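You operate a simulated robot arm through the tools that you are given. There is no shell and no other tool. Be economical: measure what you need, move in short steps, check, and stop when the job is done.

The job below is to be done with a simulated two-armed robot. You get a single attempt, and the scene is never put back.

JOB
Take the cap off the short sleeve and lay it down on the steel counter.

It is judged by the outcome, as a careful person would: the job done as asked, and still so three seconds after it is handed in. It fails if anything else is knocked over, pushed out of place, dropped, spilled or broken. A push-on lid holds only when it is set on centred and level and pressed home; a screw cap is set on level and turned clockwise until tight.

ROBOT AND FRAMES
Two 7-joint arms with two-finger grippers on one trunk, on a base that drives. Base frame: it is fixed to the floor where the robot stands at the start and does not move with it; the origin is under the middle of the robot, x ahead of it, y to its left, z up. Readings come in m, degrees, newtons and seconds.
The left shoulder is at the start at [0.024, 0.213, 1.131], the right one opposite. With the tool pointing down near the work surface each hand reaches from about 0.18 to 0.76 m from the robot's upright axis, wherever it stands, measured 20 degrees to its own side. Payload 2.2 kg a hand.
Tool frame (each hand has its own): the origin (TCP) lies between the finger pads and is the grasp point; the fingertips stand 0.019 m ahead of it; z points along the fingers, y is the line along which they close. The gripper opens to 0.116 m. The gripper's body begins 0.07 m behind the TCP.
Orientation is told as [roll, pitch, yaw] about the base's x, y, z axes, in that order, counted from this pose: with the fingers straight down and closing along the base's y, the tool's x points along the base's -x, its y along +y and its z along -z.

CONTROLS
- The arms move only by the tool arm_command. It takes "left_series", "right_series" or both (then of equal length, played together; a hand with none holds still); each is a list of rows, each a list of 2 entries, a list of its own where there are three numbers: the shift along the tool's x, y, z in m, then the turn, a rotation vector about the tool's x, y, z in degrees. In form: [[[tx, ty, tz], [ax, ay, az]], ...]. A call has 1 to 20 rows; each row shifts and turns the commanded pose from where the row before left it, along the tool's axes as they then stand. "left_hand" and "right_hand" are, for a hand that has rows, the gripper command, from -1 (fully open) to 1 (shut), values between in proportion, set as the call begins (left out, the last holds). A row lasts 0.2 s, in which the tool goes at most 0.05 m and 8.6 degrees; a call with a longer step from one row to the next is refused whole, and so is a gripper value outside its range. A pose out of reach is approached as far as the arm can. The call stops where the force on the tool passes 40 N (or 10 N more than at its start, if that is more) or the arm is blocked; 0.2 s more then pass. The fingers move at their own pace and stop on an object; they squeeze with about 32 N. The grip force told is the motor's: it shows also when the fingers shut on nothing. Time passes only in rows, and 0.2 s behind the last, so rows that do not move let the fingers close. The reply holds the time, the measured pose of the TCP, the force on the tool along the base axes, the opening and the grip force, in the units named above and with some noise, with the torque about the TCP (base axes, N m) and any sound that the robot's microphone picked up.
- Cameras (640 x 400 px; columns grow to the right, rows downward): "scene" is now at [0.13, -0.0332, 1.317]; the picture's right is [-0.34, -0.94, -0.00], its down [-0.40, 0.15, -0.91] and it looks along [0.85, -0.31, -0.42] (base axes); focal length 251 px, centre (320, 200). "left" rides on the left gripper at [0.069, 0.015, -0.097] in its tool frame; the picture's right is [-0.21, 0.98, 0.00], its down [-0.76, -0.17, -0.63] and it looks along [-0.62, -0.14, 0.77] (tool axes); focal length 251 px, centre (320, 200). "right" rides on the right gripper at [0.069, -0.015, -0.097] in its tool frame; the picture's right is [0.21, 0.98, 0.00], its down [-0.76, 0.17, -0.63] and it looks along [-0.62, 0.14, 0.77] (tool axes); focal length 251 px, centre (320, 200). There is no depth. A picture from a camera that has moved, and an enlarged one, comes with that camera's place and axes in the base frame and with its lens.
- snapshot(camera): a new picture of that camera. It takes no simulated time.
- slide_trunk(by): slides the trunk up (or, below 0, down) by that many m; the arms and the scene camera ride with it, the base frame stays. It gives what a move gives, with no picture.
- roll_base(legs): drives the robot by 1 to 6 legs, each [ahead, left, turn to the left] in m, m and degrees, along the robot's own axes; the way and the turn of a leg run together, so that a leg with both is an arc; at most 1.5 m and 180 degrees a leg. The arms and the cameras ride along, it lands a little off, and it stops where it bumps. It gives what a move gives.
- head_to(pan, tilt): turns the head with the scene camera to pan (to the left, within 80 degrees either way) and tilt (down, from -29 to 69), counted from straight ahead of the robot. It gives what a move gives.
- inspect(camera, box): a new picture of the part [left, top, right, bottom] of that camera's present view, enlarged. It takes no simulated time.
- job_done(): hands the job in; it is judged then, once.

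Go step by step. Nothing tells you exact positions but the pictures and the camera data: compare them with the known pose of the tool, close in by small moves and look again before you grip or let go. The budget is 120 turns and 88 pictures, counting those below and the enlarged ones. Unless the task says otherwise, let go and move clear before handing in, and close with one line.

The tools are called after ">>>" by a JSON object that holds its "api" and its "payload". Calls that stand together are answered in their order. arm_command: Moves the arms, as the interface text tells. Its arguments: {"type":"object","properties":{"left_series":{"type":"array","items":{"type":"array"}},"left_hand":{"type":"number"},"right_series":{"type":"array","items":{"type":"array"}},"right_hand":{"type":"number"}},"required":[]} The other tools are called the same way: slide_trunk (by) slides the trunk up or down; roll_base (legs) drives the base; head_to (pan, tilt) turns the head that bears the scene camera; snapshot (camera) takes a picture; inspect (camera, box) takes an enlarged picture of a part of a camera's view; job_done () hands the job in.

At the start:

```text
time: 0.0
left_tcp_pos: [0.473, 0.0075, 1.1049]
left_tcp_rot: [0.1, 0.1, 0.0]
left_force: [-0.6, 1.2, 0.1]
left_wrist_torque: [-0.01, 0.0, -0.01]
left_opening: 0.116
left_grip_force: 0.0
right_tcp_pos: [0.4761, -0.4513, 1.1442]
right_tcp_rot: [0.1, 0.1, -0.1]
right_force: [0.0, 1.0, -0.3]
right_wrist_torque: [-0.01, -0.01, -0.02]
right_opening: 0.1159
right_grip_force: 0.0
trunk travel left (down, up): [-0.275, 0.215]
robot x, y, heading: [0.0013, 0.0042, -0.2]
head pan, tilt: [-20.1, 24.7]
```

scene: 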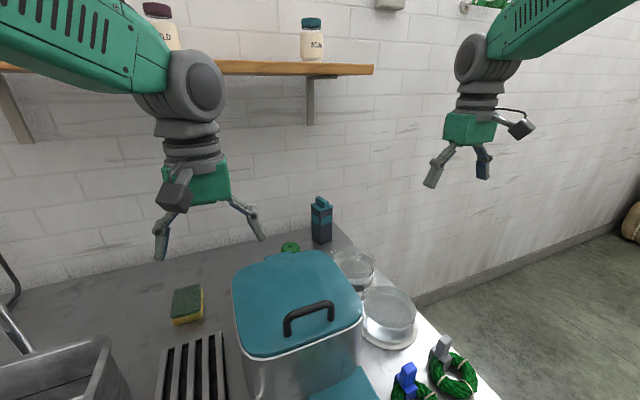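
right: 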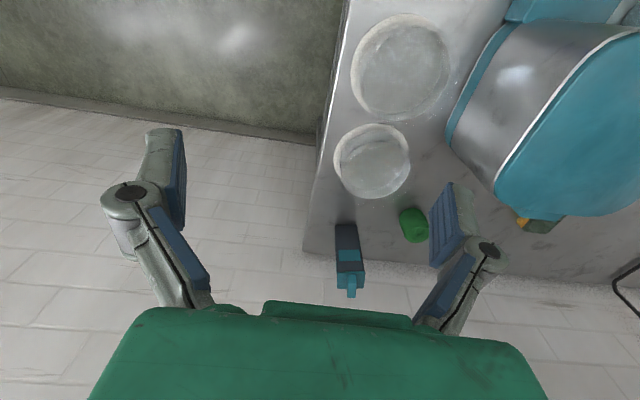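
left: 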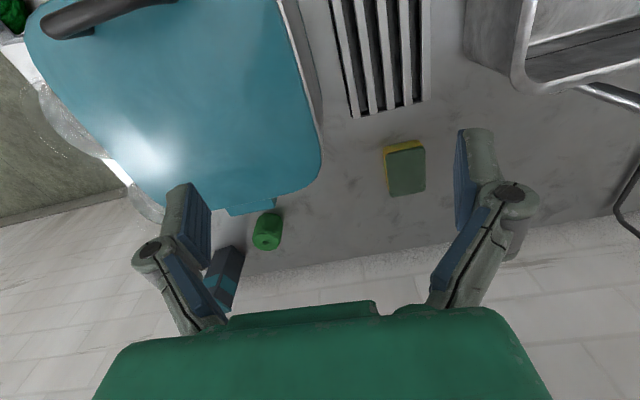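

I see a counter with a big lidded pot, petri-like bowls, a dark box with teal top and a small green piece behind the pot. I need a closer look to find the "short sleeve" with a cap.

>>> {"api": "inspect", "payload": {"camera": "scene", "box": [240, 180, 400, 280]}}

>>> {"api": "inspect", "payload": {"camera": "right", "box": [300, 170, 460, 300]}}

>>> {"api": "head_to", "payload": {"pan": -25, "tilt": 50}}

>>> {"api": "snapshot", "payload": {"camera": "scene"}}

```text
4.00 times, centred on (320, 230) of scene
camera zoom: at [0.13, -0.0332, 1.317], right [-0.34, -0.94, 0.0], down [-0.4, 0.15, -0.91], along [0.85, -0.31, -0.42], focal length 1003 px, centre (320, 80)
```

zoom: 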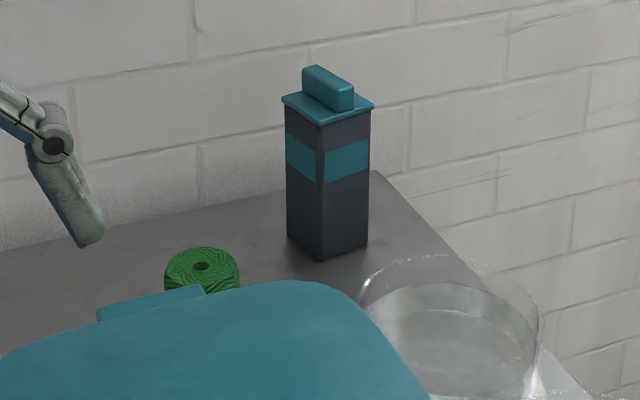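

```text
3.08 times, centred on (380, 235) of right
camera zoom: at [0.4073, -0.4671, 1.2413], right [-0.21, 0.98, 0.0], down [0.76, 0.17, 0.63], along [0.62, 0.14, -0.78], focal length 774 px, centre (135, 92)
```

zoom: 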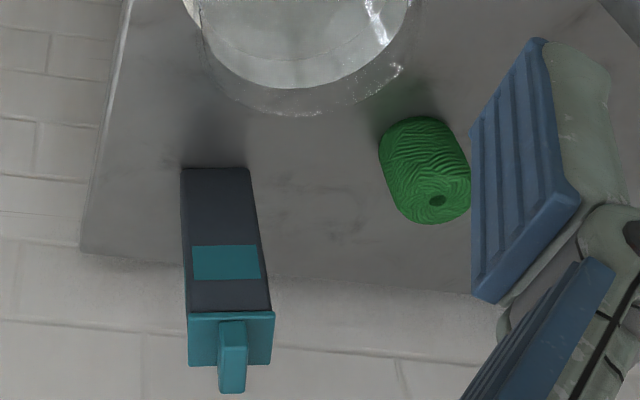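

```text
time: 0.9
left_tcp_pos: [0.4709, 0.0083, 1.1061]
left_tcp_rot: [0.0, -0.1, 0.0]
left_force: [0.6, 0.4, -0.4]
left_wrist_torque: [0.02, -0.01, 0.01]
left_opening: 0.116
left_grip_force: 0.1
right_tcp_pos: [0.4721, -0.4505, 1.1454]
right_tcp_rot: [0.0, -0.1, 0.0]
right_force: [0.1, 0.2, 0.0]
right_wrist_torque: [-0.02, -0.02, 0.0]
right_opening: 0.1161
right_grip_force: 0.1
trunk travel left (down, up): [-0.275, 0.215]
robot x, y, heading: [0.0019, 0.0019, 0.1]
head pan, tilt: [-25.0, 50.0]
```

```text
82 pictures are left
camera scene: at [0.1129, -0.034, 1.2793], right [-0.42, -0.91, 0.0], down [-0.7, 0.32, -0.64], along [0.58, -0.27, -0.77], focal length 251 px, centre (320, 200)
```

scene: 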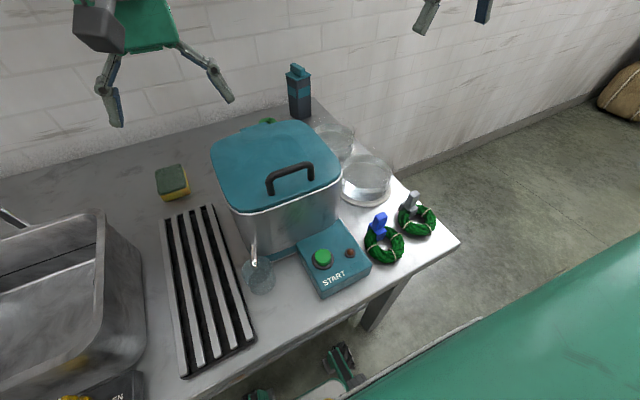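

The dark box with a teal tabbed top might be a sleeve; the items in the green rings need a closer look, as do the shelf and sink area.

>>> {"api": "inspect", "payload": {"camera": "scene", "box": [340, 170, 460, 270]}}

>>> {"api": "inspect", "payload": {"camera": "scene", "box": [0, 300, 400, 400]}}

>>> {"api": "head_to", "payload": {"pan": 25, "tilt": 35}}

>>> {"api": "snapshot", "payload": {"camera": "scene"}}

```text
4.00 times, centred on (400, 220) of scene
camera zoom: at [0.1129, -0.034, 1.2793], right [-0.42, -0.91, 0.0], down [-0.7, 0.32, -0.64], along [0.58, -0.27, -0.77], focal length 1003 px, centre (0, 120)
```

zoom: 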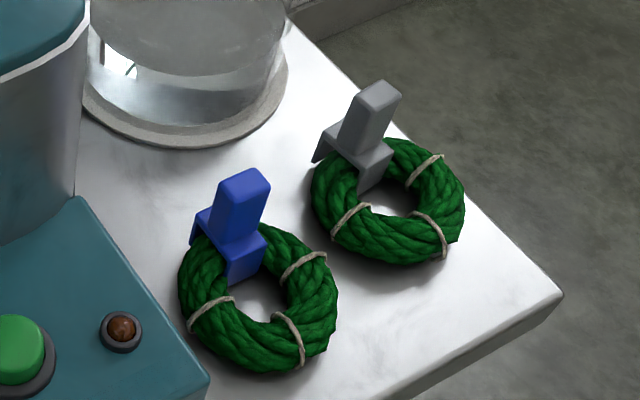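

```text
1.60 times, centred on (200, 350) of scene
camera zoom: at [0.1129, -0.034, 1.2793], right [-0.42, -0.91, 0.0], down [-0.7, 0.32, -0.64], along [0.58, -0.27, -0.77], focal length 401 px, centre (512, -40)
```

zoom: 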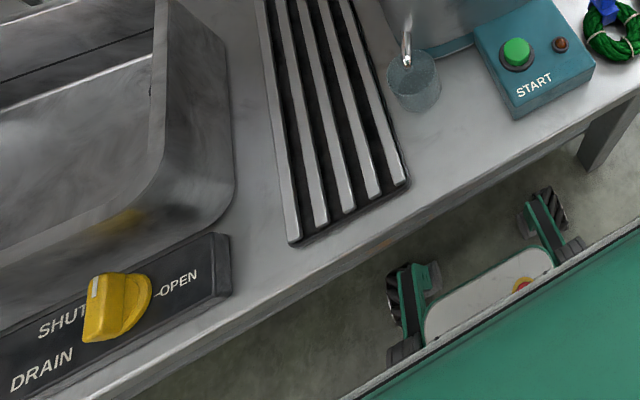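

```text
time: 2.1
left_tcp_pos: [0.4704, 0.0087, 1.1069]
left_tcp_rot: [0.0, -0.1, 0.0]
left_force: [-0.3, 0.0, -0.6]
left_wrist_torque: [0.02, 0.01, -0.01]
left_opening: 0.1162
left_grip_force: 0.0
right_tcp_pos: [0.4724, -0.4496, 1.1466]
right_tcp_rot: [0.0, 0.0, 0.0]
right_force: [-0.2, -0.3, -0.2]
right_wrist_torque: [0.01, 0.02, 0.03]
right_opening: 0.1162
right_grip_force: 0.1
trunk travel left (down, up): [-0.275, 0.215]
robot x, y, heading: [0.0003, 0.0019, -0.2]
head pan, tilt: [25.0, 35.0]
```

```text
79 pictures are left
camera scene: at [0.1233, 0.0358, 1.301], right [0.42, -0.91, 0.0], down [-0.52, -0.24, -0.82], along [0.74, 0.35, -0.58], focal length 251 px, centre (320, 200)
```

scene: 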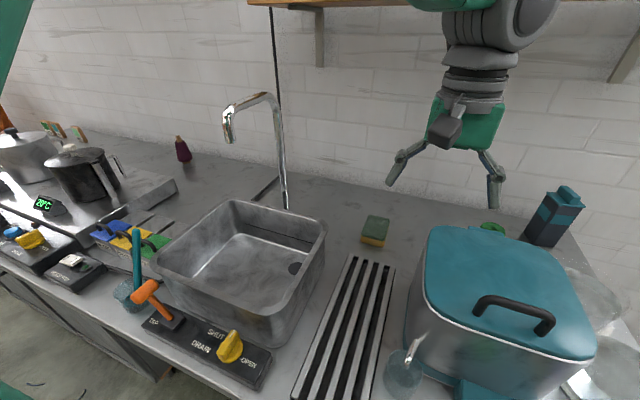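

The counter extends far left; I'll look there for other sleeves before deciding.

>>> {"api": "inspect", "payload": {"camera": "scene", "box": [0, 110, 200, 310]}}

>>> {"api": "head_to", "payload": {"pan": 65, "tilt": 30}}

>>> {"api": "snapshot", "payload": {"camera": "scene"}}

>>> {"api": "head_to", "payload": {"pan": 5, "tilt": 0}}

>>> {"api": "snapshot", "payload": {"camera": "scene"}}

>>> {"api": "head_to", "payload": {"pan": -70, "tilt": 25}}

>>> {"api": "snapshot", "payload": {"camera": "scene"}}

```text
2.00 times, centred on (100, 210) of scene
camera zoom: at [0.1233, 0.0358, 1.301], right [0.42, -0.91, 0.0], down [-0.52, -0.24, -0.82], along [0.74, 0.35, -0.58], focal length 501 px, centre (760, 180)
```

zoom: 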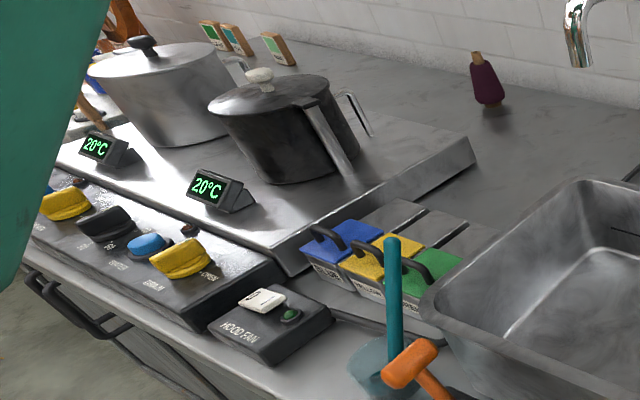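

```text
time: 3.1
left_tcp_pos: [0.4704, 0.0086, 1.1051]
left_tcp_rot: [0.0, -0.1, 0.0]
left_force: [-0.3, 0.4, -0.5]
left_wrist_torque: [0.0, -0.03, 0.03]
left_opening: 0.1162
left_grip_force: 0.0
right_tcp_pos: [0.4722, -0.4499, 1.1466]
right_tcp_rot: [-0.1, 0.0, 0.0]
right_force: [-0.2, 0.5, 0.1]
right_wrist_torque: [0.01, 0.01, 0.01]
right_opening: 0.1163
right_grip_force: 0.0
trunk travel left (down, up): [-0.275, 0.215]
robot x, y, heading: [0.0024, -0.0005, -0.2]
head pan, tilt: [65.0, 30.0]
```

```text
77 pictures are left
camera scene: at [0.0817, 0.0806, 1.3091], right [0.91, -0.42, 0.0], down [-0.21, -0.45, -0.87], along [0.36, 0.79, -0.5], focal length 251 px, centre (320, 200)
```

scene: 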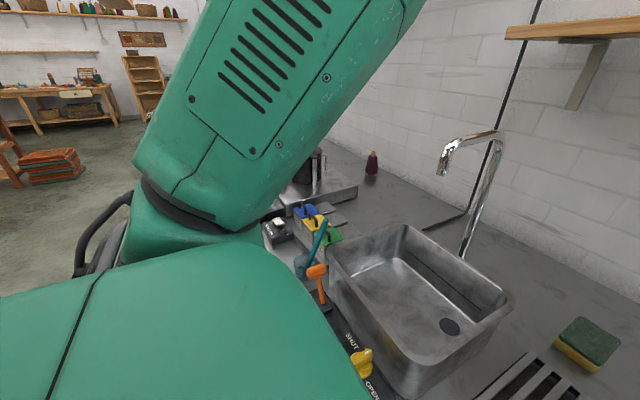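

```text
time: 4.4
left_tcp_pos: [0.4714, 0.0072, 1.1066]
left_tcp_rot: [0.1, -0.1, 0.0]
left_force: [-0.6, 0.7, -0.5]
left_wrist_torque: [0.0, 0.02, -0.02]
left_opening: 0.1161
left_grip_force: 0.0
right_tcp_pos: [0.4727, -0.4509, 1.1457]
right_tcp_rot: [0.0, 0.0, 0.0]
right_force: [-0.8, -0.6, 0.5]
right_wrist_torque: [0.0, 0.03, -0.01]
right_opening: 0.1161
right_grip_force: 0.1
trunk travel left (down, up): [-0.275, 0.215]
robot x, y, heading: [0.001, -0.0048, -0.0]
head pan, tilt: [5.0, 0.0]
```

```text
76 pictures are left
camera scene: at [0.1332, 0.0064, 1.357], right [0.09, -1.0, 0.0], down [0.0, 0.0, -1.0], along [1.0, 0.09, 0.0], focal length 251 px, centre (320, 200)
```

scene: 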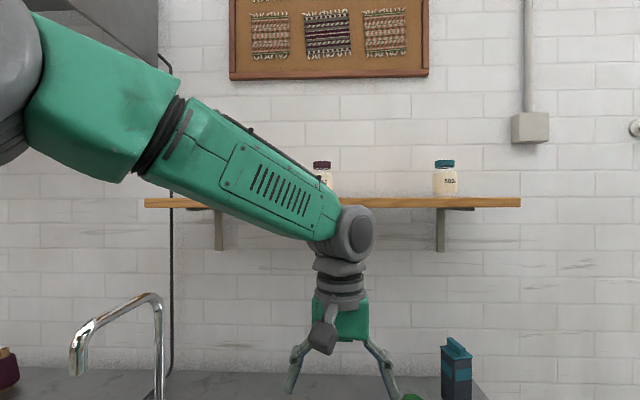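

```text
time: 5.9
left_tcp_pos: [0.4706, 0.0079, 1.1057]
left_tcp_rot: [0.0, -0.2, -0.1]
left_force: [-1.6, 0.2, 1.0]
left_wrist_torque: [-0.05, 0.03, 0.01]
left_opening: 0.1161
left_grip_force: 0.1
right_tcp_pos: [0.4732, -0.4493, 1.1469]
right_tcp_rot: [0.1, -0.1, 0.1]
right_force: [-0.4, -0.7, 0.2]
right_wrist_torque: [0.02, -0.01, -0.02]
right_opening: 0.1159
right_grip_force: 0.0
trunk travel left (down, up): [-0.275, 0.215]
robot x, y, heading: [-0.0009, 0.0021, 0.0]
head pan, tilt: [-70.0, 25.0]
```

```text
75 pictures are left
camera scene: at [0.075, -0.0881, 1.3167], right [-0.94, -0.34, 0.0], down [-0.15, 0.4, -0.91], along [0.31, -0.85, -0.43], focal length 251 px, centre (320, 200)
```

scene: 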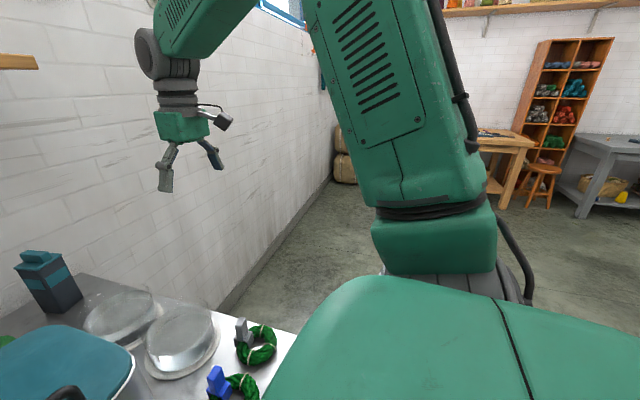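

Now a close look at the two glass vessels, which could also be capped sleeves.

>>> {"api": "inspect", "payload": {"camera": "scene", "box": [70, 270, 230, 390]}}

>>> {"api": "inspect", "payload": {"camera": "right", "box": [310, 0, 470, 210]}}

>>> {"api": "inspect", "payload": {"camera": "scene", "box": [0, 230, 100, 330]}}

```text
3.33 times, centred on (150, 330) of scene
camera zoom: at [0.075, -0.0881, 1.3167], right [-0.94, -0.34, 0.0], down [-0.15, 0.4, -0.91], along [0.31, -0.85, -0.43], focal length 836 px, centre (887, -233)
```

zoom: 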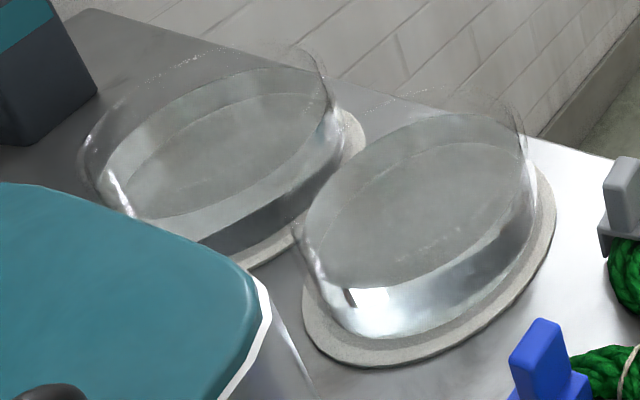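

```text
1.90 times, centred on (390, 105) of right
camera zoom: at [0.4042, -0.4657, 1.243], right [-0.21, 0.98, 0.0], down [0.76, 0.17, 0.63], along [0.62, 0.14, -0.77], focal length 479 px, centre (187, 381)
```

zoom: 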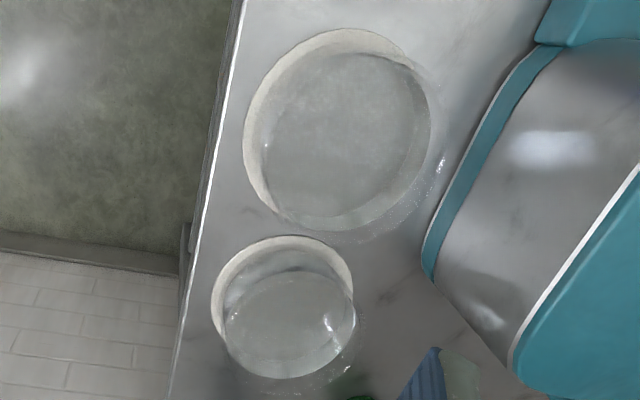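

```text
4.00 times, centred on (50, 280) of scene
camera zoom: at [0.075, -0.0881, 1.3167], right [-0.94, -0.34, 0.0], down [-0.15, 0.4, -0.91], along [0.31, -0.85, -0.43], focal length 1003 px, centre (1400, -120)
```

zoom: 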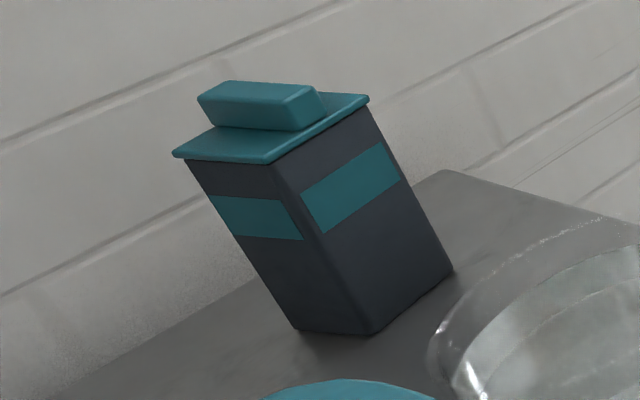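

The capped sleeve is the dark square box with the teal lid at about (0.85, -0.30), cap top z≈0.94, its handle running nearly along x (yaw ≈17°). It's a bit out of reach, so I check the clearance in front of the base before driving.

>>> {"api": "head_to", "payload": {"pan": 0, "tilt": 69}}

>>> {"api": "snapshot", "payload": {"camera": "scene"}}

>>> {"api": "head_to", "payload": {"pan": -60, "tilt": 60}}

>>> {"api": "snapshot", "payload": {"camera": "scene"}}

```text
time: 7.3
left_tcp_pos: [0.4715, 0.0086, 1.1055]
left_tcp_rot: [0.0, -0.1, 0.0]
left_force: [-0.2, -0.5, 0.1]
left_wrist_torque: [-0.05, -0.01, 0.02]
left_opening: 0.1161
left_grip_force: 0.1
right_tcp_pos: [0.4738, -0.4505, 1.1463]
right_tcp_rot: [0.0, 0.0, 0.0]
right_force: [1.1, 0.0, -0.3]
right_wrist_torque: [-0.01, -0.01, 0.0]
right_opening: 0.1161
right_grip_force: 0.1
trunk travel left (down, up): [-0.275, 0.215]
robot x, y, heading: [-0.0005, 0.0032, -0.1]
head pan, tilt: [0.0, 68.8]
```

```text
71 pictures are left
camera scene: at [0.0992, -0.0014, 1.2574], right [0.0, -1.0, 0.0], down [-0.93, 0.0, -0.36], along [0.36, 0.0, -0.93], focal length 251 px, centre (320, 200)
```

scene: 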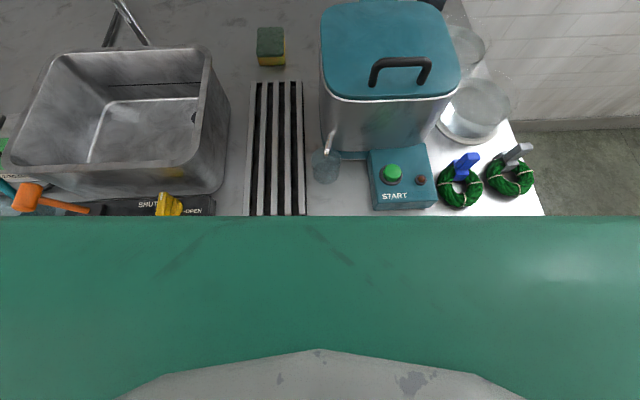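

```text
time: 8.6
left_tcp_pos: [0.4708, 0.0084, 1.1064]
left_tcp_rot: [0.0, -0.1, 0.1]
left_force: [-0.6, -0.2, -0.7]
left_wrist_torque: [-0.01, -0.01, 0.03]
left_opening: 0.116
left_grip_force: 0.0
right_tcp_pos: [0.4737, -0.4498, 1.146]
right_tcp_rot: [0.0, -0.1, 0.0]
right_force: [-0.6, -0.4, 0.0]
right_wrist_torque: [0.02, 0.03, -0.01]
right_opening: 0.116
right_grip_force: 0.0
trunk travel left (down, up): [-0.275, 0.215]
robot x, y, heading: [0.001, 0.0032, -0.2]
head pan, tilt: [-60.0, 60.0]
```

```text
70 pictures are left
camera scene: at [0.0766, -0.0592, 1.2667], right [-0.87, -0.5, 0.0], down [-0.44, 0.75, -0.5], along [0.25, -0.43, -0.87], focal length 251 px, centre (320, 200)
```

scene: 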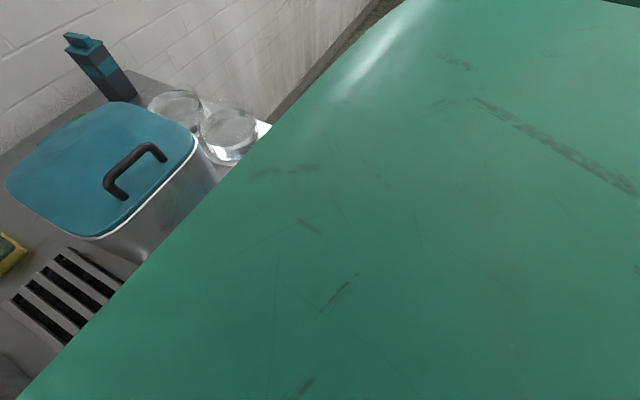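

I'll go around to the right of the counter, where the left arm can reach the sleeve comfortably: back off a little, sidestep right, then come forward.

>>> {"api": "roll_base", "payload": {"legs": [[-0.25, 0, 0], [0, -0.78, 0], [0.4, 0, 0]]}}

>>> {"api": "head_to", "payload": {"pan": 25, "tilt": 35}}

>>> {"api": "snapshot", "payload": {"camera": "scene"}}

```text
time: 16.3
left_tcp_pos: [0.6286, -0.7549, 1.1059]
left_tcp_rot: [0.1, -0.1, 0.9]
left_force: [-0.3, -0.4, -0.5]
left_wrist_torque: [0.04, 0.0, 0.03]
left_opening: 0.116
left_grip_force: 0.1
right_tcp_pos: [0.636, -1.2137, 1.1446]
right_tcp_rot: [0.1, -0.1, 0.8]
right_force: [-0.7, -0.1, -0.8]
right_wrist_torque: [0.01, 0.02, -0.02]
right_opening: 0.116
right_grip_force: 0.1
trunk travel left (down, up): [-0.275, 0.215]
robot x, y, heading: [0.1572, -0.7676, 0.7]
head pan, tilt: [-60.0, 60.0]
```

```text
time: 17.9
left_tcp_pos: [0.6251, -0.7533, 1.1063]
left_tcp_rot: [0.0, -0.2, 0.7]
left_force: [-0.7, 0.0, 0.1]
left_wrist_torque: [0.02, -0.02, 0.01]
left_opening: 0.116
left_grip_force: 0.0
right_tcp_pos: [0.6339, -1.2121, 1.1471]
right_tcp_rot: [0.0, -0.1, 0.7]
right_force: [-0.5, 0.3, -0.4]
right_wrist_torque: [0.01, 0.01, 0.01]
right_opening: 0.1161
right_grip_force: 0.1
trunk travel left (down, up): [-0.275, 0.215]
robot x, y, heading: [0.1553, -0.767, 0.9]
head pan, tilt: [25.0, 35.0]
```

```text
69 pictures are left
camera scene: at [0.2795, -0.7329, 1.3011], right [0.43, -0.9, -0.01], down [-0.52, -0.25, -0.82], along [0.74, 0.36, -0.57], focal length 251 px, centre (320, 200)
```

scene: 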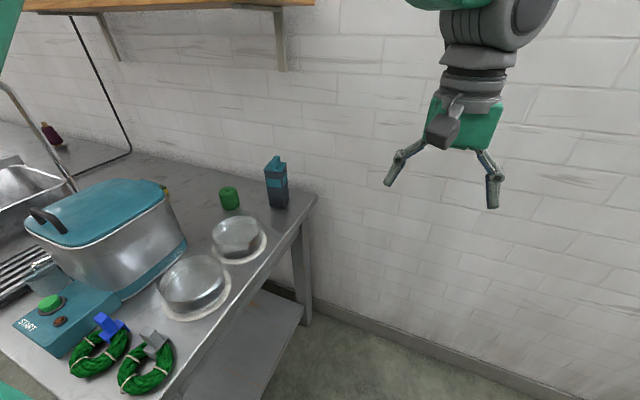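

Clear view and free path; a bit further forward.

>>> {"api": "roll_base", "payload": {"legs": [[0.17, 0, 0]]}}

>>> {"api": "head_to", "payload": {"pan": 40, "tilt": 30}}

>>> {"api": "snapshot", "payload": {"camera": "scene"}}

>>> {"api": "snapshot", "payload": {"camera": "left"}}

```text
time: 19.4
left_tcp_pos: [0.7951, -0.7446, 1.1062]
left_tcp_rot: [-0.3, -0.1, 0.7]
left_force: [0.1, 1.0, -0.8]
left_wrist_torque: [0.0, 0.05, 0.02]
left_opening: 0.1159
left_grip_force: 0.1
right_tcp_pos: [0.8049, -1.2039, 1.1494]
right_tcp_rot: [-0.2, -0.1, 0.8]
right_force: [-0.1, -0.3, 0.1]
right_wrist_torque: [-0.03, 0.01, 0.0]
right_opening: 0.1163
right_grip_force: 0.1
trunk travel left (down, up): [-0.275, 0.215]
robot x, y, heading: [0.3257, -0.7651, 0.9]
head pan, tilt: [25.0, 35.0]
```

```text
time: 20.1
left_tcp_pos: [0.7944, -0.744, 1.1076]
left_tcp_rot: [-0.3, -0.4, 0.8]
left_force: [-0.3, -0.3, 0.3]
left_wrist_torque: [-0.01, 0.02, 0.02]
left_opening: 0.116
left_grip_force: 0.1
right_tcp_pos: [0.8017, -1.2019, 1.1496]
right_tcp_rot: [-0.3, -0.3, 0.8]
right_force: [0.3, 0.4, 0.0]
right_wrist_torque: [0.0, 0.02, -0.01]
right_opening: 0.1161
right_grip_force: 0.1
trunk travel left (down, up): [-0.275, 0.215]
robot x, y, heading: [0.3275, -0.7667, 0.8]
head pan, tilt: [40.0, 30.0]
```

```text
68 pictures are left
camera scene: at [0.4394, -0.7032, 1.3087], right [0.65, -0.76, 0.0], down [-0.38, -0.33, -0.86], along [0.65, 0.57, -0.5], focal length 251 px, centre (320, 200)
```

scene: 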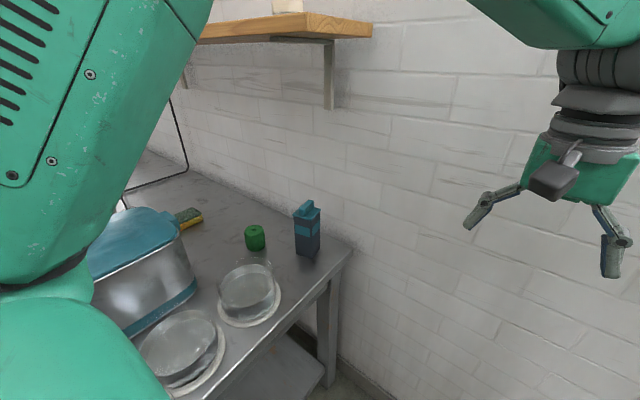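

```text
67 pictures are left
camera left: at [0.7244, -0.7309, 1.2039], right [0.2, 0.98, 0.0], down [0.76, -0.15, 0.64], along [0.62, -0.13, -0.77], focal length 251 px, centre (320, 200)
```

left: 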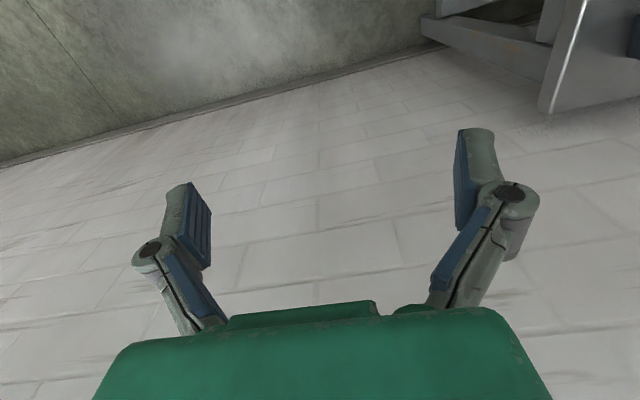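

Sleeve is well visible. I bring the left hand sideways above the counter edge and turn it ~16° to match the handle.

>>> {"api": "inspect", "payload": {"camera": "scene", "box": [270, 190, 350, 270]}}

>>> {"api": "arm_command", "payload": {"left_series": [[[0, 0.04, 0], [0, 0, 0]], [[0, 0.04, 0], [0, 0, 0]], [[0, 0.04, 0], [0, 0, 0]], [[0, 0.04, 0], [0, 0, 0]], [[0, 0.04, 0], [0, 0, 0]], [[0, 0.04, 0], [0, 0, 0]], [[0, 0.04, 0], [0, 0, 0]], [[0, 0.04, 0], [0, 0, 0]], [[0, 0, 0], [0, 0, -5]], [[0, 0, 0], [0, 0, -5]], [[0, 0, 0], [0, 0, -5]]]}}

>>> {"api": "snapshot", "payload": {"camera": "left"}}

>>> {"api": "snapshot", "payload": {"camera": "scene"}}

```text
5.00 times, centred on (310, 230) of scene
camera zoom: at [0.4394, -0.7032, 1.3087], right [0.65, -0.76, 0.0], down [-0.38, -0.33, -0.86], along [0.65, 0.57, -0.5], focal length 1253 px, centre (370, 50)
```

zoom: 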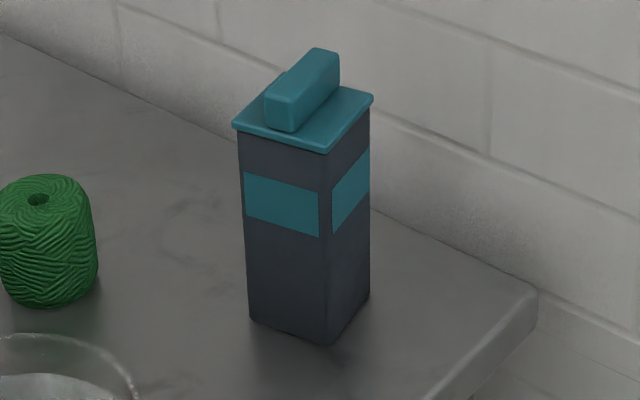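

```text
time: 22.5
left_tcp_pos: [0.7942, -0.4416, 1.1116]
left_tcp_rot: [0.5, -0.6, 15.1]
left_force: [0.0, -0.5, 0.8]
left_wrist_torque: [0.0, -0.01, -0.03]
left_opening: 0.1161
left_grip_force: 0.1
right_tcp_pos: [0.8046, -1.2155, 1.1451]
right_tcp_rot: [0.3, -0.2, 0.7]
right_force: [0.3, 0.4, 0.6]
right_wrist_torque: [-0.03, 0.01, -0.01]
right_opening: 0.1161
right_grip_force: 0.1
trunk travel left (down, up): [-0.275, 0.215]
robot x, y, heading: [0.3281, -0.76, 1.0]
head pan, tilt: [40.0, 30.0]
```

```text
65 pictures are left
camera left: at [0.7237, -0.4473, 1.2073], right [-0.05, 1.0, 0.01], down [0.77, 0.03, 0.64], along [0.64, 0.04, -0.77], focal length 251 px, centre (320, 200)
```

left: 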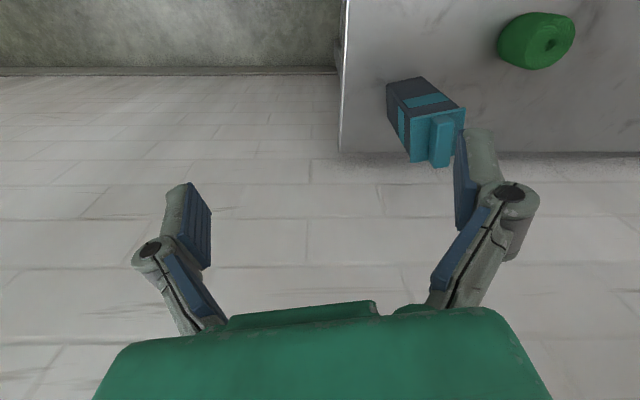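

```text
64 pictures are left
camera scene: at [0.4451, -0.7362, 1.3098], right [0.65, -0.76, -0.03], down [-0.39, -0.3, -0.87], along [0.65, 0.58, -0.49], focal length 251 px, centre (320, 200)
```

scene: 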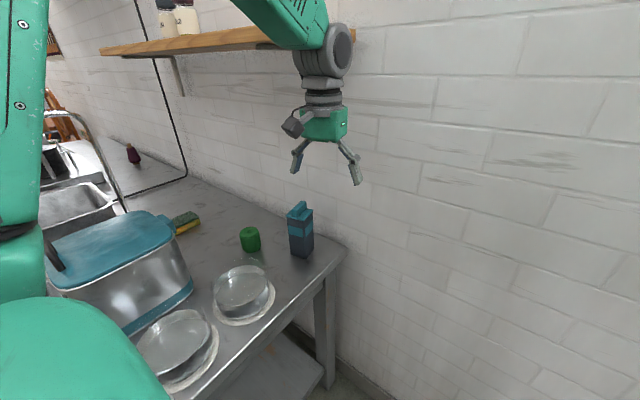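

The shelf overhangs the sleeve (front edge x≈0.75, underside z≈1.33), so I'll tilt the hand ~40° forward so that it comes in from the front, under the shelf. Tilt first, here in the open.

>>> {"api": "arm_command", "payload": {"left_series": [[[0, 0, 0], [0, -8, 0]], [[0, 0, 0], [0, -8, 0]], [[0, 0, 0], [0, -8, 0]], [[0, 0, 0], [0, -8, 0]], [[0, 0, 0], [0, -8, 0]], [[0, 0, 0], [0, 0, 0]]]}}

>>> {"api": "snapshot", "payload": {"camera": "scene"}}

>>> {"api": "snapshot", "payload": {"camera": "left"}}

```text
time: 23.9
left_tcp_pos: [0.7934, -0.4004, 1.0957]
left_tcp_rot: [-2.8, -39.2, 18.1]
left_force: [0.0, 0.8, -0.7]
left_wrist_torque: [-0.03, -0.05, -0.03]
left_opening: 0.1162
left_grip_force: 0.0
left hand out of reach, approached as far as the arm can: row 5
right_tcp_pos: [0.804, -1.1821, 1.156]
right_tcp_rot: [-1.2, -0.3, 1.0]
right_force: [-0.2, 1.0, 0.6]
right_wrist_torque: [-0.08, 0.05, 0.02]
right_opening: 0.1162
right_grip_force: 0.0
trunk travel left (down, up): [-0.275, 0.215]
robot x, y, heading: [0.322, -0.7585, 0.8]
head pan, tilt: [40.0, 30.0]
```

```text
63 pictures are left
camera scene: at [0.4539, -0.7122, 1.3074], right [0.39, -0.92, 0.01], down [-0.47, -0.21, -0.86], along [0.79, 0.33, -0.52], focal length 251 px, centre (320, 200)
```

scene: 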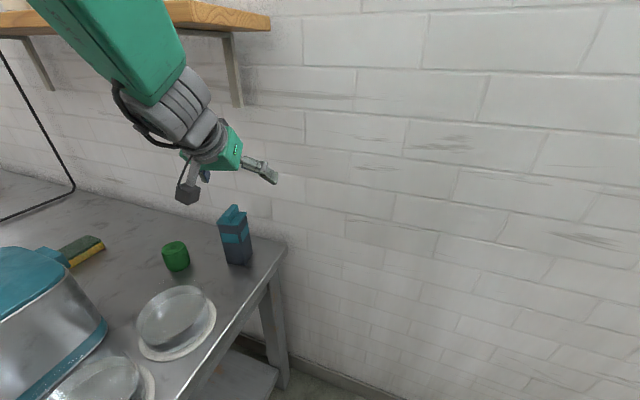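

```text
62 pictures are left
camera left: at [0.6793, -0.418, 1.1269], right [-0.12, 0.99, 0.1], down [0.22, -0.07, 0.97], along [0.97, 0.13, -0.2], focal length 251 px, centre (320, 200)
```

left: 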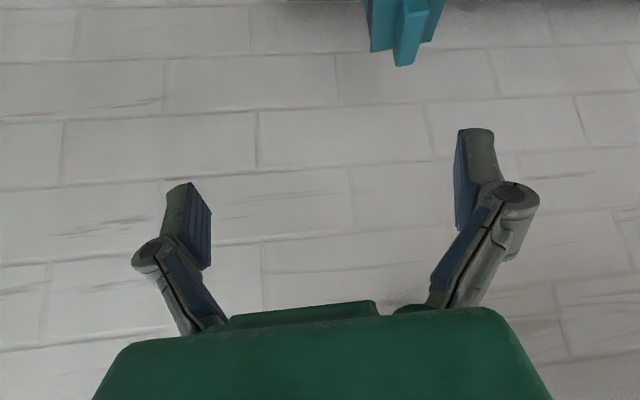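

The hand is tilted; the pose was at a joint limit and the body swayed, so I let it settle and look again.

>>> {"api": "arm_command", "payload": {"left_series": [[[0, 0, 0], [0, 0, 0]], [[0, 0, 0], [0, 0, 0]], [[0, 0, 0], [0, 0, 0]], [[0, 0, 0], [0, 0, 0]], [[0, 0, 0], [0, 0, 0]]]}}

>>> {"api": "snapshot", "payload": {"camera": "scene"}}

```text
time: 25.1
left_tcp_pos: [0.7933, -0.4229, 1.0991]
left_tcp_rot: [-2.7, -39.0, 18.1]
left_force: [0.2, 0.0, -0.9]
left_wrist_torque: [0.03, 0.0, 0.0]
left_opening: 0.1158
left_grip_force: 0.0
right_tcp_pos: [0.802, -1.2087, 1.1486]
right_tcp_rot: [-0.1, -0.4, 0.8]
right_force: [0.3, 0.1, 0.4]
right_wrist_torque: [0.03, -0.03, 0.02]
right_opening: 0.1161
right_grip_force: 0.2
trunk travel left (down, up): [-0.275, 0.215]
robot x, y, heading: [0.3272, -0.7681, 0.8]
head pan, tilt: [40.0, 30.0]
```

```text
61 pictures are left
camera scene: at [0.4576, -0.7344, 1.3119], right [0.26, -0.97, 0.0], down [-0.45, -0.13, -0.88], along [0.85, 0.23, -0.47], focal length 251 px, centre (320, 200)
```

scene: 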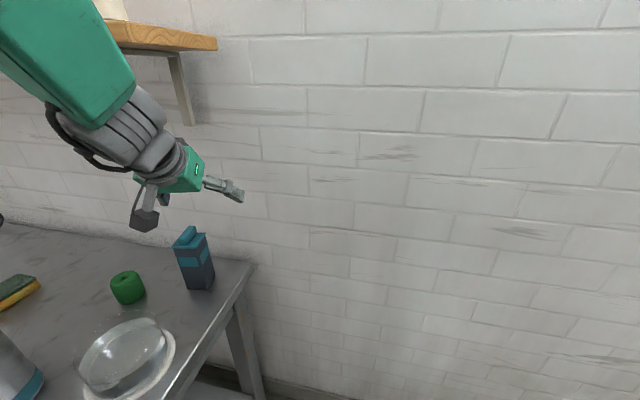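

I'll lower the trunk by 0.1 (the hand also needs to come down) which eases the wrist, and aim the head away from the arm.

>>> {"api": "head_to", "payload": {"pan": 15, "tilt": 35}}

>>> {"api": "slide_trunk", "payload": {"by": -0.09}}

>>> {"api": "snapshot", "payload": {"camera": "scene"}}

>>> {"api": "snapshot", "payload": {"camera": "left"}}

```text
time: 26.0
left_tcp_pos: [0.7931, -0.4258, 1.0993]
left_tcp_rot: [-2.2, -39.2, 17.7]
left_force: [-0.2, -0.8, 0.2]
left_wrist_torque: [0.0, -0.01, -0.01]
left_opening: 0.116
left_grip_force: 0.0
right_tcp_pos: [0.8019, -1.2113, 1.1476]
right_tcp_rot: [0.1, -0.4, 0.8]
right_force: [-0.7, -0.3, 0.2]
right_wrist_torque: [0.03, -0.02, 0.01]
right_opening: 0.116
right_grip_force: 0.1
trunk travel left (down, up): [-0.275, 0.215]
robot x, y, heading: [0.3272, -0.7685, 0.7]
head pan, tilt: [15.0, 35.0]
```

```text
time: 27.3
left_tcp_pos: [0.7927, -0.4213, 1.0153]
left_tcp_rot: [-0.4, -40.0, 15.9]
left_force: [0.0, -0.8, -0.3]
left_wrist_torque: [-0.03, -0.01, 0.0]
left_opening: 0.1161
left_grip_force: 0.1
right_tcp_pos: [0.8011, -1.2002, 1.062]
right_tcp_rot: [-0.4, -0.5, 1.0]
right_force: [-0.1, 0.4, 0.3]
right_wrist_torque: [-0.02, 0.0, 0.0]
right_opening: 0.116
right_grip_force: 0.0
trunk travel left (down, up): [-0.185, 0.305]
robot x, y, heading: [0.327, -0.7648, 1.0]
head pan, tilt: [15.0, 35.0]
```

```text
60 pictures are left
camera scene: at [0.4539, -0.7458, 1.2114], right [0.27, -0.96, -0.01], down [-0.55, -0.15, -0.82], along [0.79, 0.23, -0.57], focal length 251 px, centre (320, 200)
```

scene: 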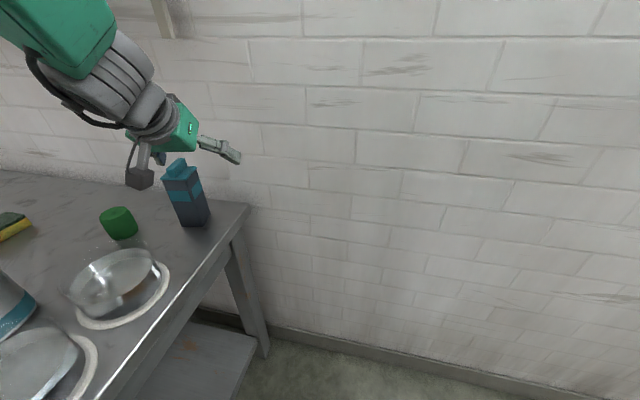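

```text
59 pictures are left
camera left: at [0.6789, -0.4387, 1.0442], right [-0.1, 0.99, 0.13], down [0.21, -0.11, 0.97], along [0.97, 0.13, -0.2], focal length 251 px, centre (320, 200)
```

left: 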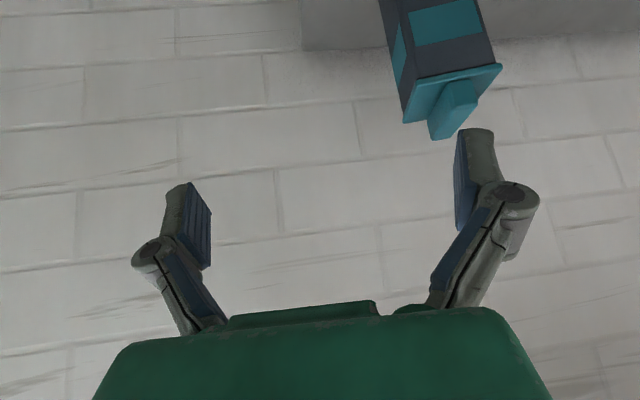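

Good and steady now. I zoom in on the cap to measure handle and angle precisely.

>>> {"api": "inspect", "payload": {"camera": "left", "box": [380, 40, 540, 140]}}

>>> {"api": "inspect", "payload": {"camera": "scene", "box": [130, 130, 250, 230]}}

```text
4.00 times, centred on (460, 90) of left
camera zoom: at [0.6789, -0.4387, 1.0442], right [-0.1, 0.99, 0.13], down [0.21, -0.11, 0.97], along [0.97, 0.13, -0.2], focal length 1006 px, centre (-240, 640)
```

zoom: 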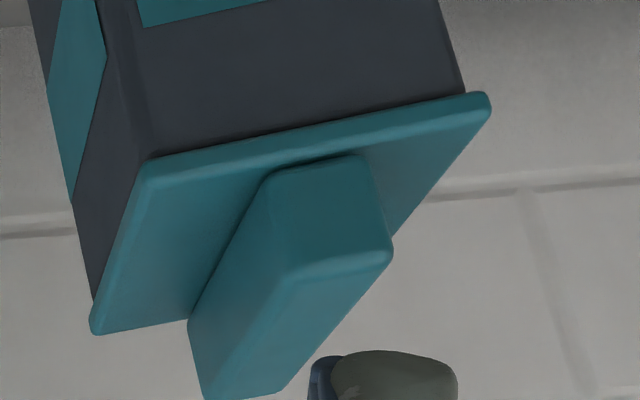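

```text
4.00 times, centred on (190, 180) of scene
camera zoom: at [0.4539, -0.7458, 1.2114], right [0.27, -0.96, -0.01], down [-0.55, -0.15, -0.82], along [0.79, 0.23, -0.57], focal length 1003 px, centre (840, 280)
```

zoom: 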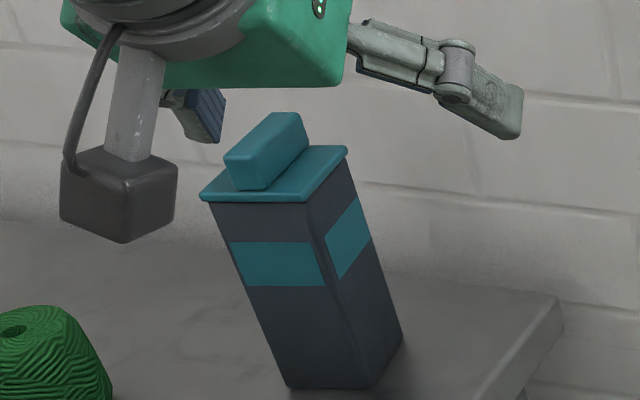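

The handle top centre is at ≈(0.845, -0.307, 0.963), running at yaw 16°, matching the hand. I move over it at the present height.

>>> {"api": "arm_command", "payload": {"left_series": [[[-0.0125, 0.0192, 0.0105], [0, 0, 0]], [[-0.0125, 0.0192, 0.0105], [0, 0, 0]], [[-0.0125, 0.0192, 0.0105], [0, 0, 0]], [[-0.0125, 0.0192, 0.0105], [0, 0, 0]], [[-0.0125, 0.0192, 0.0105], [0, 0, 0]], [[0, 0, 0], [0, 0, 0]], [[0, 0, 0], [0, 0, 0]]], "left_hand": -1}}

>>> {"api": "snapshot", "payload": {"camera": "left"}}

>>> {"api": "snapshot", "payload": {"camera": "scene"}}

```text
time: 28.9
left_tcp_pos: [0.8454, -0.3166, 1.014]
left_tcp_rot: [0.0, -40.0, 15.7]
left_force: [-1.0, 0.4, -0.2]
left_wrist_torque: [0.03, 0.06, -0.01]
left_opening: 0.1162
left_grip_force: 0.0
right_tcp_pos: [0.8007, -1.2121, 1.0577]
right_tcp_rot: [0.3, -0.3, 0.7]
right_force: [-0.3, -0.9, -0.5]
right_wrist_torque: [0.05, -0.03, 0.02]
right_opening: 0.1161
right_grip_force: 0.2
trunk travel left (down, up): [-0.185, 0.305]
robot x, y, heading: [0.3247, -0.7663, 0.7]
head pan, tilt: [15.0, 35.0]
```

```text
56 pictures are left
camera left: at [0.7324, -0.3338, 1.0446], right [-0.11, 0.98, 0.14], down [0.21, -0.11, 0.97], along [0.97, 0.13, -0.2], focal length 251 px, centre (320, 200)
```

left: 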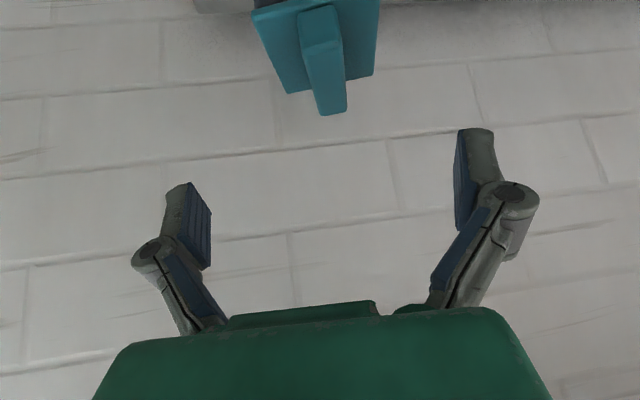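

```text
55 pictures are left
camera scene: at [0.4547, -0.7526, 1.2111], right [0.27, -0.96, -0.01], down [-0.55, -0.15, -0.82], along [0.79, 0.23, -0.57], focal length 251 px, centre (320, 200)
```

scene: 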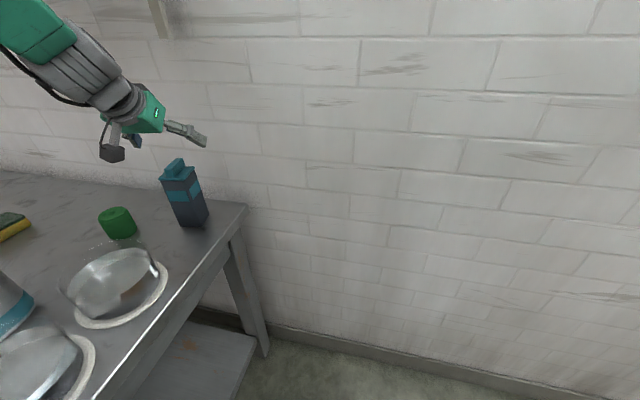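

Handle centre again at (0.8435, -0.3065). I correct sideways by ~1 cm, and lower partway, then check.

>>> {"api": "arm_command", "payload": {"left_series": [[[0, 0.0095, 0], [0, 0, 0]], [[0.0065, 0, 0.008], [0, 0, 0]], [[0.0065, 0, 0.008], [0, 0, 0]], [[0.0065, 0, 0.008], [0, 0, 0]], [[0, 0, 0], [0, 0, 0]], [[0, 0, 0], [0, 0, 0]], [[0, 0, 0], [0, 0, 0]], [[0, 0, 0], [0, 0, 0]]]}}

>>> {"api": "snapshot", "payload": {"camera": "left"}}

>>> {"api": "inspect", "payload": {"camera": "scene", "box": [80, 90, 240, 240]}}

```text
time: 30.7
left_tcp_pos: [0.8445, -0.2948, 0.9787]
left_tcp_rot: [-0.7, -39.8, 16.3]
left_force: [0.1, 0.0, -0.1]
left_wrist_torque: [-0.02, -0.02, -0.03]
left_opening: 0.1163
left_grip_force: 0.1
right_tcp_pos: [0.8014, -1.1981, 1.0616]
right_tcp_rot: [-0.4, -0.4, 0.8]
right_force: [0.2, -0.1, 0.2]
right_wrist_torque: [-0.02, -0.01, -0.04]
right_opening: 0.1158
right_grip_force: 0.0
trunk travel left (down, up): [-0.185, 0.305]
robot x, y, heading: [0.327, -0.7621, 1.1]
head pan, tilt: [15.0, 35.0]
```

```text
54 pictures are left
camera left: at [0.7297, -0.3127, 1.009], right [-0.11, 0.99, 0.13], down [0.21, -0.1, 0.97], along [0.97, 0.13, -0.2], focal length 251 px, centre (320, 200)
```

left: 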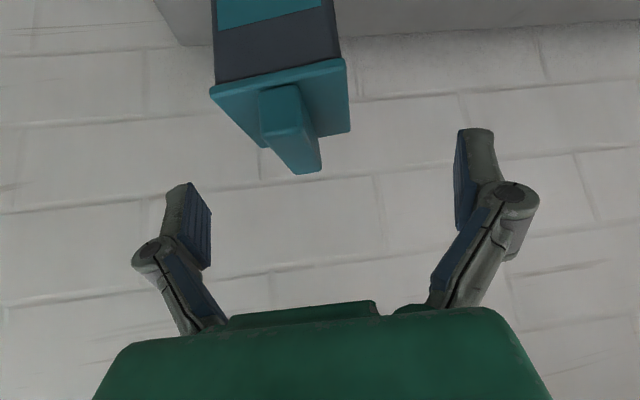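

```text
2.67 times, centred on (160, 165) of scene
camera zoom: at [0.4543, -0.7385, 1.211], right [0.27, -0.96, 0.0], down [-0.55, -0.16, -0.82], along [0.79, 0.22, -0.58], focal length 668 px, centre (747, 293)
```

zoom: 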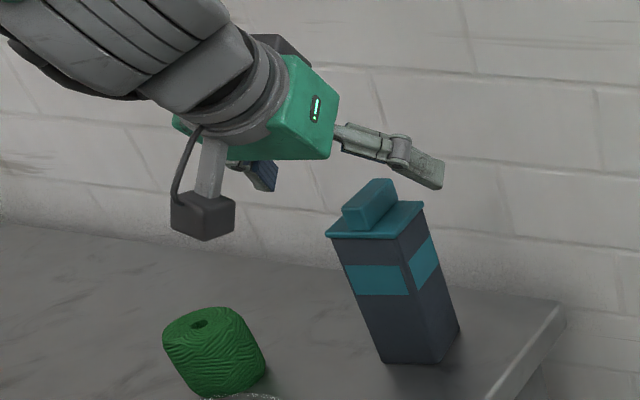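

The body seems to be swaying about a centimetre sideways; I'll wait to see whether it settles.

>>> {"api": "arm_command", "payload": {"left_series": [[[0, 0, 0], [0, 0, 0]], [[0, 0, 0], [0, 0, 0]], [[0, 0, 0], [0, 0, 0]]]}}

>>> {"api": "arm_command", "payload": {"left_series": [[[0, 0, 0], [0, 0, 0]], [[0, 0, 0], [0, 0, 0]], [[0, 0, 0], [0, 0, 0]], [[0, 0, 0], [0, 0, 0]], [[0, 0, 0], [0, 0, 0]], [[0, 0, 0], [0, 0, 0]], [[0, 0, 0], [0, 0, 0]], [[0, 0, 0], [0, 0, 0]], [[0, 0, 0], [0, 0, 0]], [[0, 0, 0], [0, 0, 0]]]}}

>>> {"api": "arm_command", "payload": {"left_series": [[[0, 0, 0], [0, 0, 0]], [[0, 0, 0], [0, 0, 0]]]}}

>>> {"api": "arm_command", "payload": {"left_series": [[[0, 0, 0], [0, 0, 0]], [[0, 0, 0], [0, 0, 0]]]}}

```text
time: 31.5
left_tcp_pos: [0.8442, -0.2983, 0.9799]
left_tcp_rot: [-0.5, -39.7, 16.1]
left_force: [-0.1, 0.2, 0.0]
left_wrist_torque: [0.0, -0.01, 0.0]
left_opening: 0.1158
left_grip_force: 0.0
right_tcp_pos: [0.8005, -1.2036, 1.0593]
right_tcp_rot: [-0.1, -0.4, 0.8]
right_force: [0.8, 0.5, -0.8]
right_wrist_torque: [-0.06, 0.0, -0.02]
right_opening: 0.116
right_grip_force: 0.1
trunk travel left (down, up): [-0.185, 0.305]
robot x, y, heading: [0.3266, -0.7646, 0.6]
head pan, tilt: [15.0, 35.0]
```

```text
time: 33.7
left_tcp_pos: [0.8434, -0.3017, 0.9818]
left_tcp_rot: [-0.4, -40.0, 16.0]
left_force: [0.2, 0.4, 0.2]
left_wrist_torque: [0.0, 0.01, -0.02]
left_opening: 0.1157
left_grip_force: 0.1
right_tcp_pos: [0.802, -1.2064, 1.0586]
right_tcp_rot: [-0.1, -0.4, 0.7]
right_force: [-0.7, -1.3, 0.2]
right_wrist_torque: [0.0, -0.01, 0.01]
right_opening: 0.1161
right_grip_force: 0.0
trunk travel left (down, up): [-0.185, 0.305]
robot x, y, heading: [0.3269, -0.7654, 0.7]
head pan, tilt: [15.0, 35.0]
```

```text
time: 34.3
left_tcp_pos: [0.8435, -0.2955, 0.9791]
left_tcp_rot: [-0.8, -39.9, 16.2]
left_force: [0.5, -0.6, -0.5]
left_wrist_torque: [-0.01, -0.02, -0.03]
left_opening: 0.116
left_grip_force: 0.1
right_tcp_pos: [0.8016, -1.1996, 1.061]
right_tcp_rot: [-0.4, -0.4, 0.8]
right_force: [0.1, -1.3, 0.1]
right_wrist_torque: [0.0, 0.0, 0.01]
right_opening: 0.1163
right_grip_force: 0.0
trunk travel left (down, up): [-0.185, 0.305]
robot x, y, heading: [0.3282, -0.7592, 0.7]
head pan, tilt: [15.0, 35.0]
```

```text
time: 34.9
left_tcp_pos: [0.8437, -0.2999, 0.9809]
left_tcp_rot: [-0.5, -39.7, 15.9]
left_force: [-0.7, 0.6, 0.3]
left_wrist_torque: [0.03, -0.01, 0.0]
left_opening: 0.1162
left_grip_force: 0.1
right_tcp_pos: [0.8009, -1.2044, 1.06]
right_tcp_rot: [-0.2, -0.3, 0.8]
right_force: [-0.1, 0.7, -0.3]
right_wrist_torque: [0.0, -0.02, 0.0]
right_opening: 0.1158
right_grip_force: 0.1
trunk travel left (down, up): [-0.185, 0.305]
robot x, y, heading: [0.3228, -0.7661, 0.5]
head pan, tilt: [15.0, 35.0]
```

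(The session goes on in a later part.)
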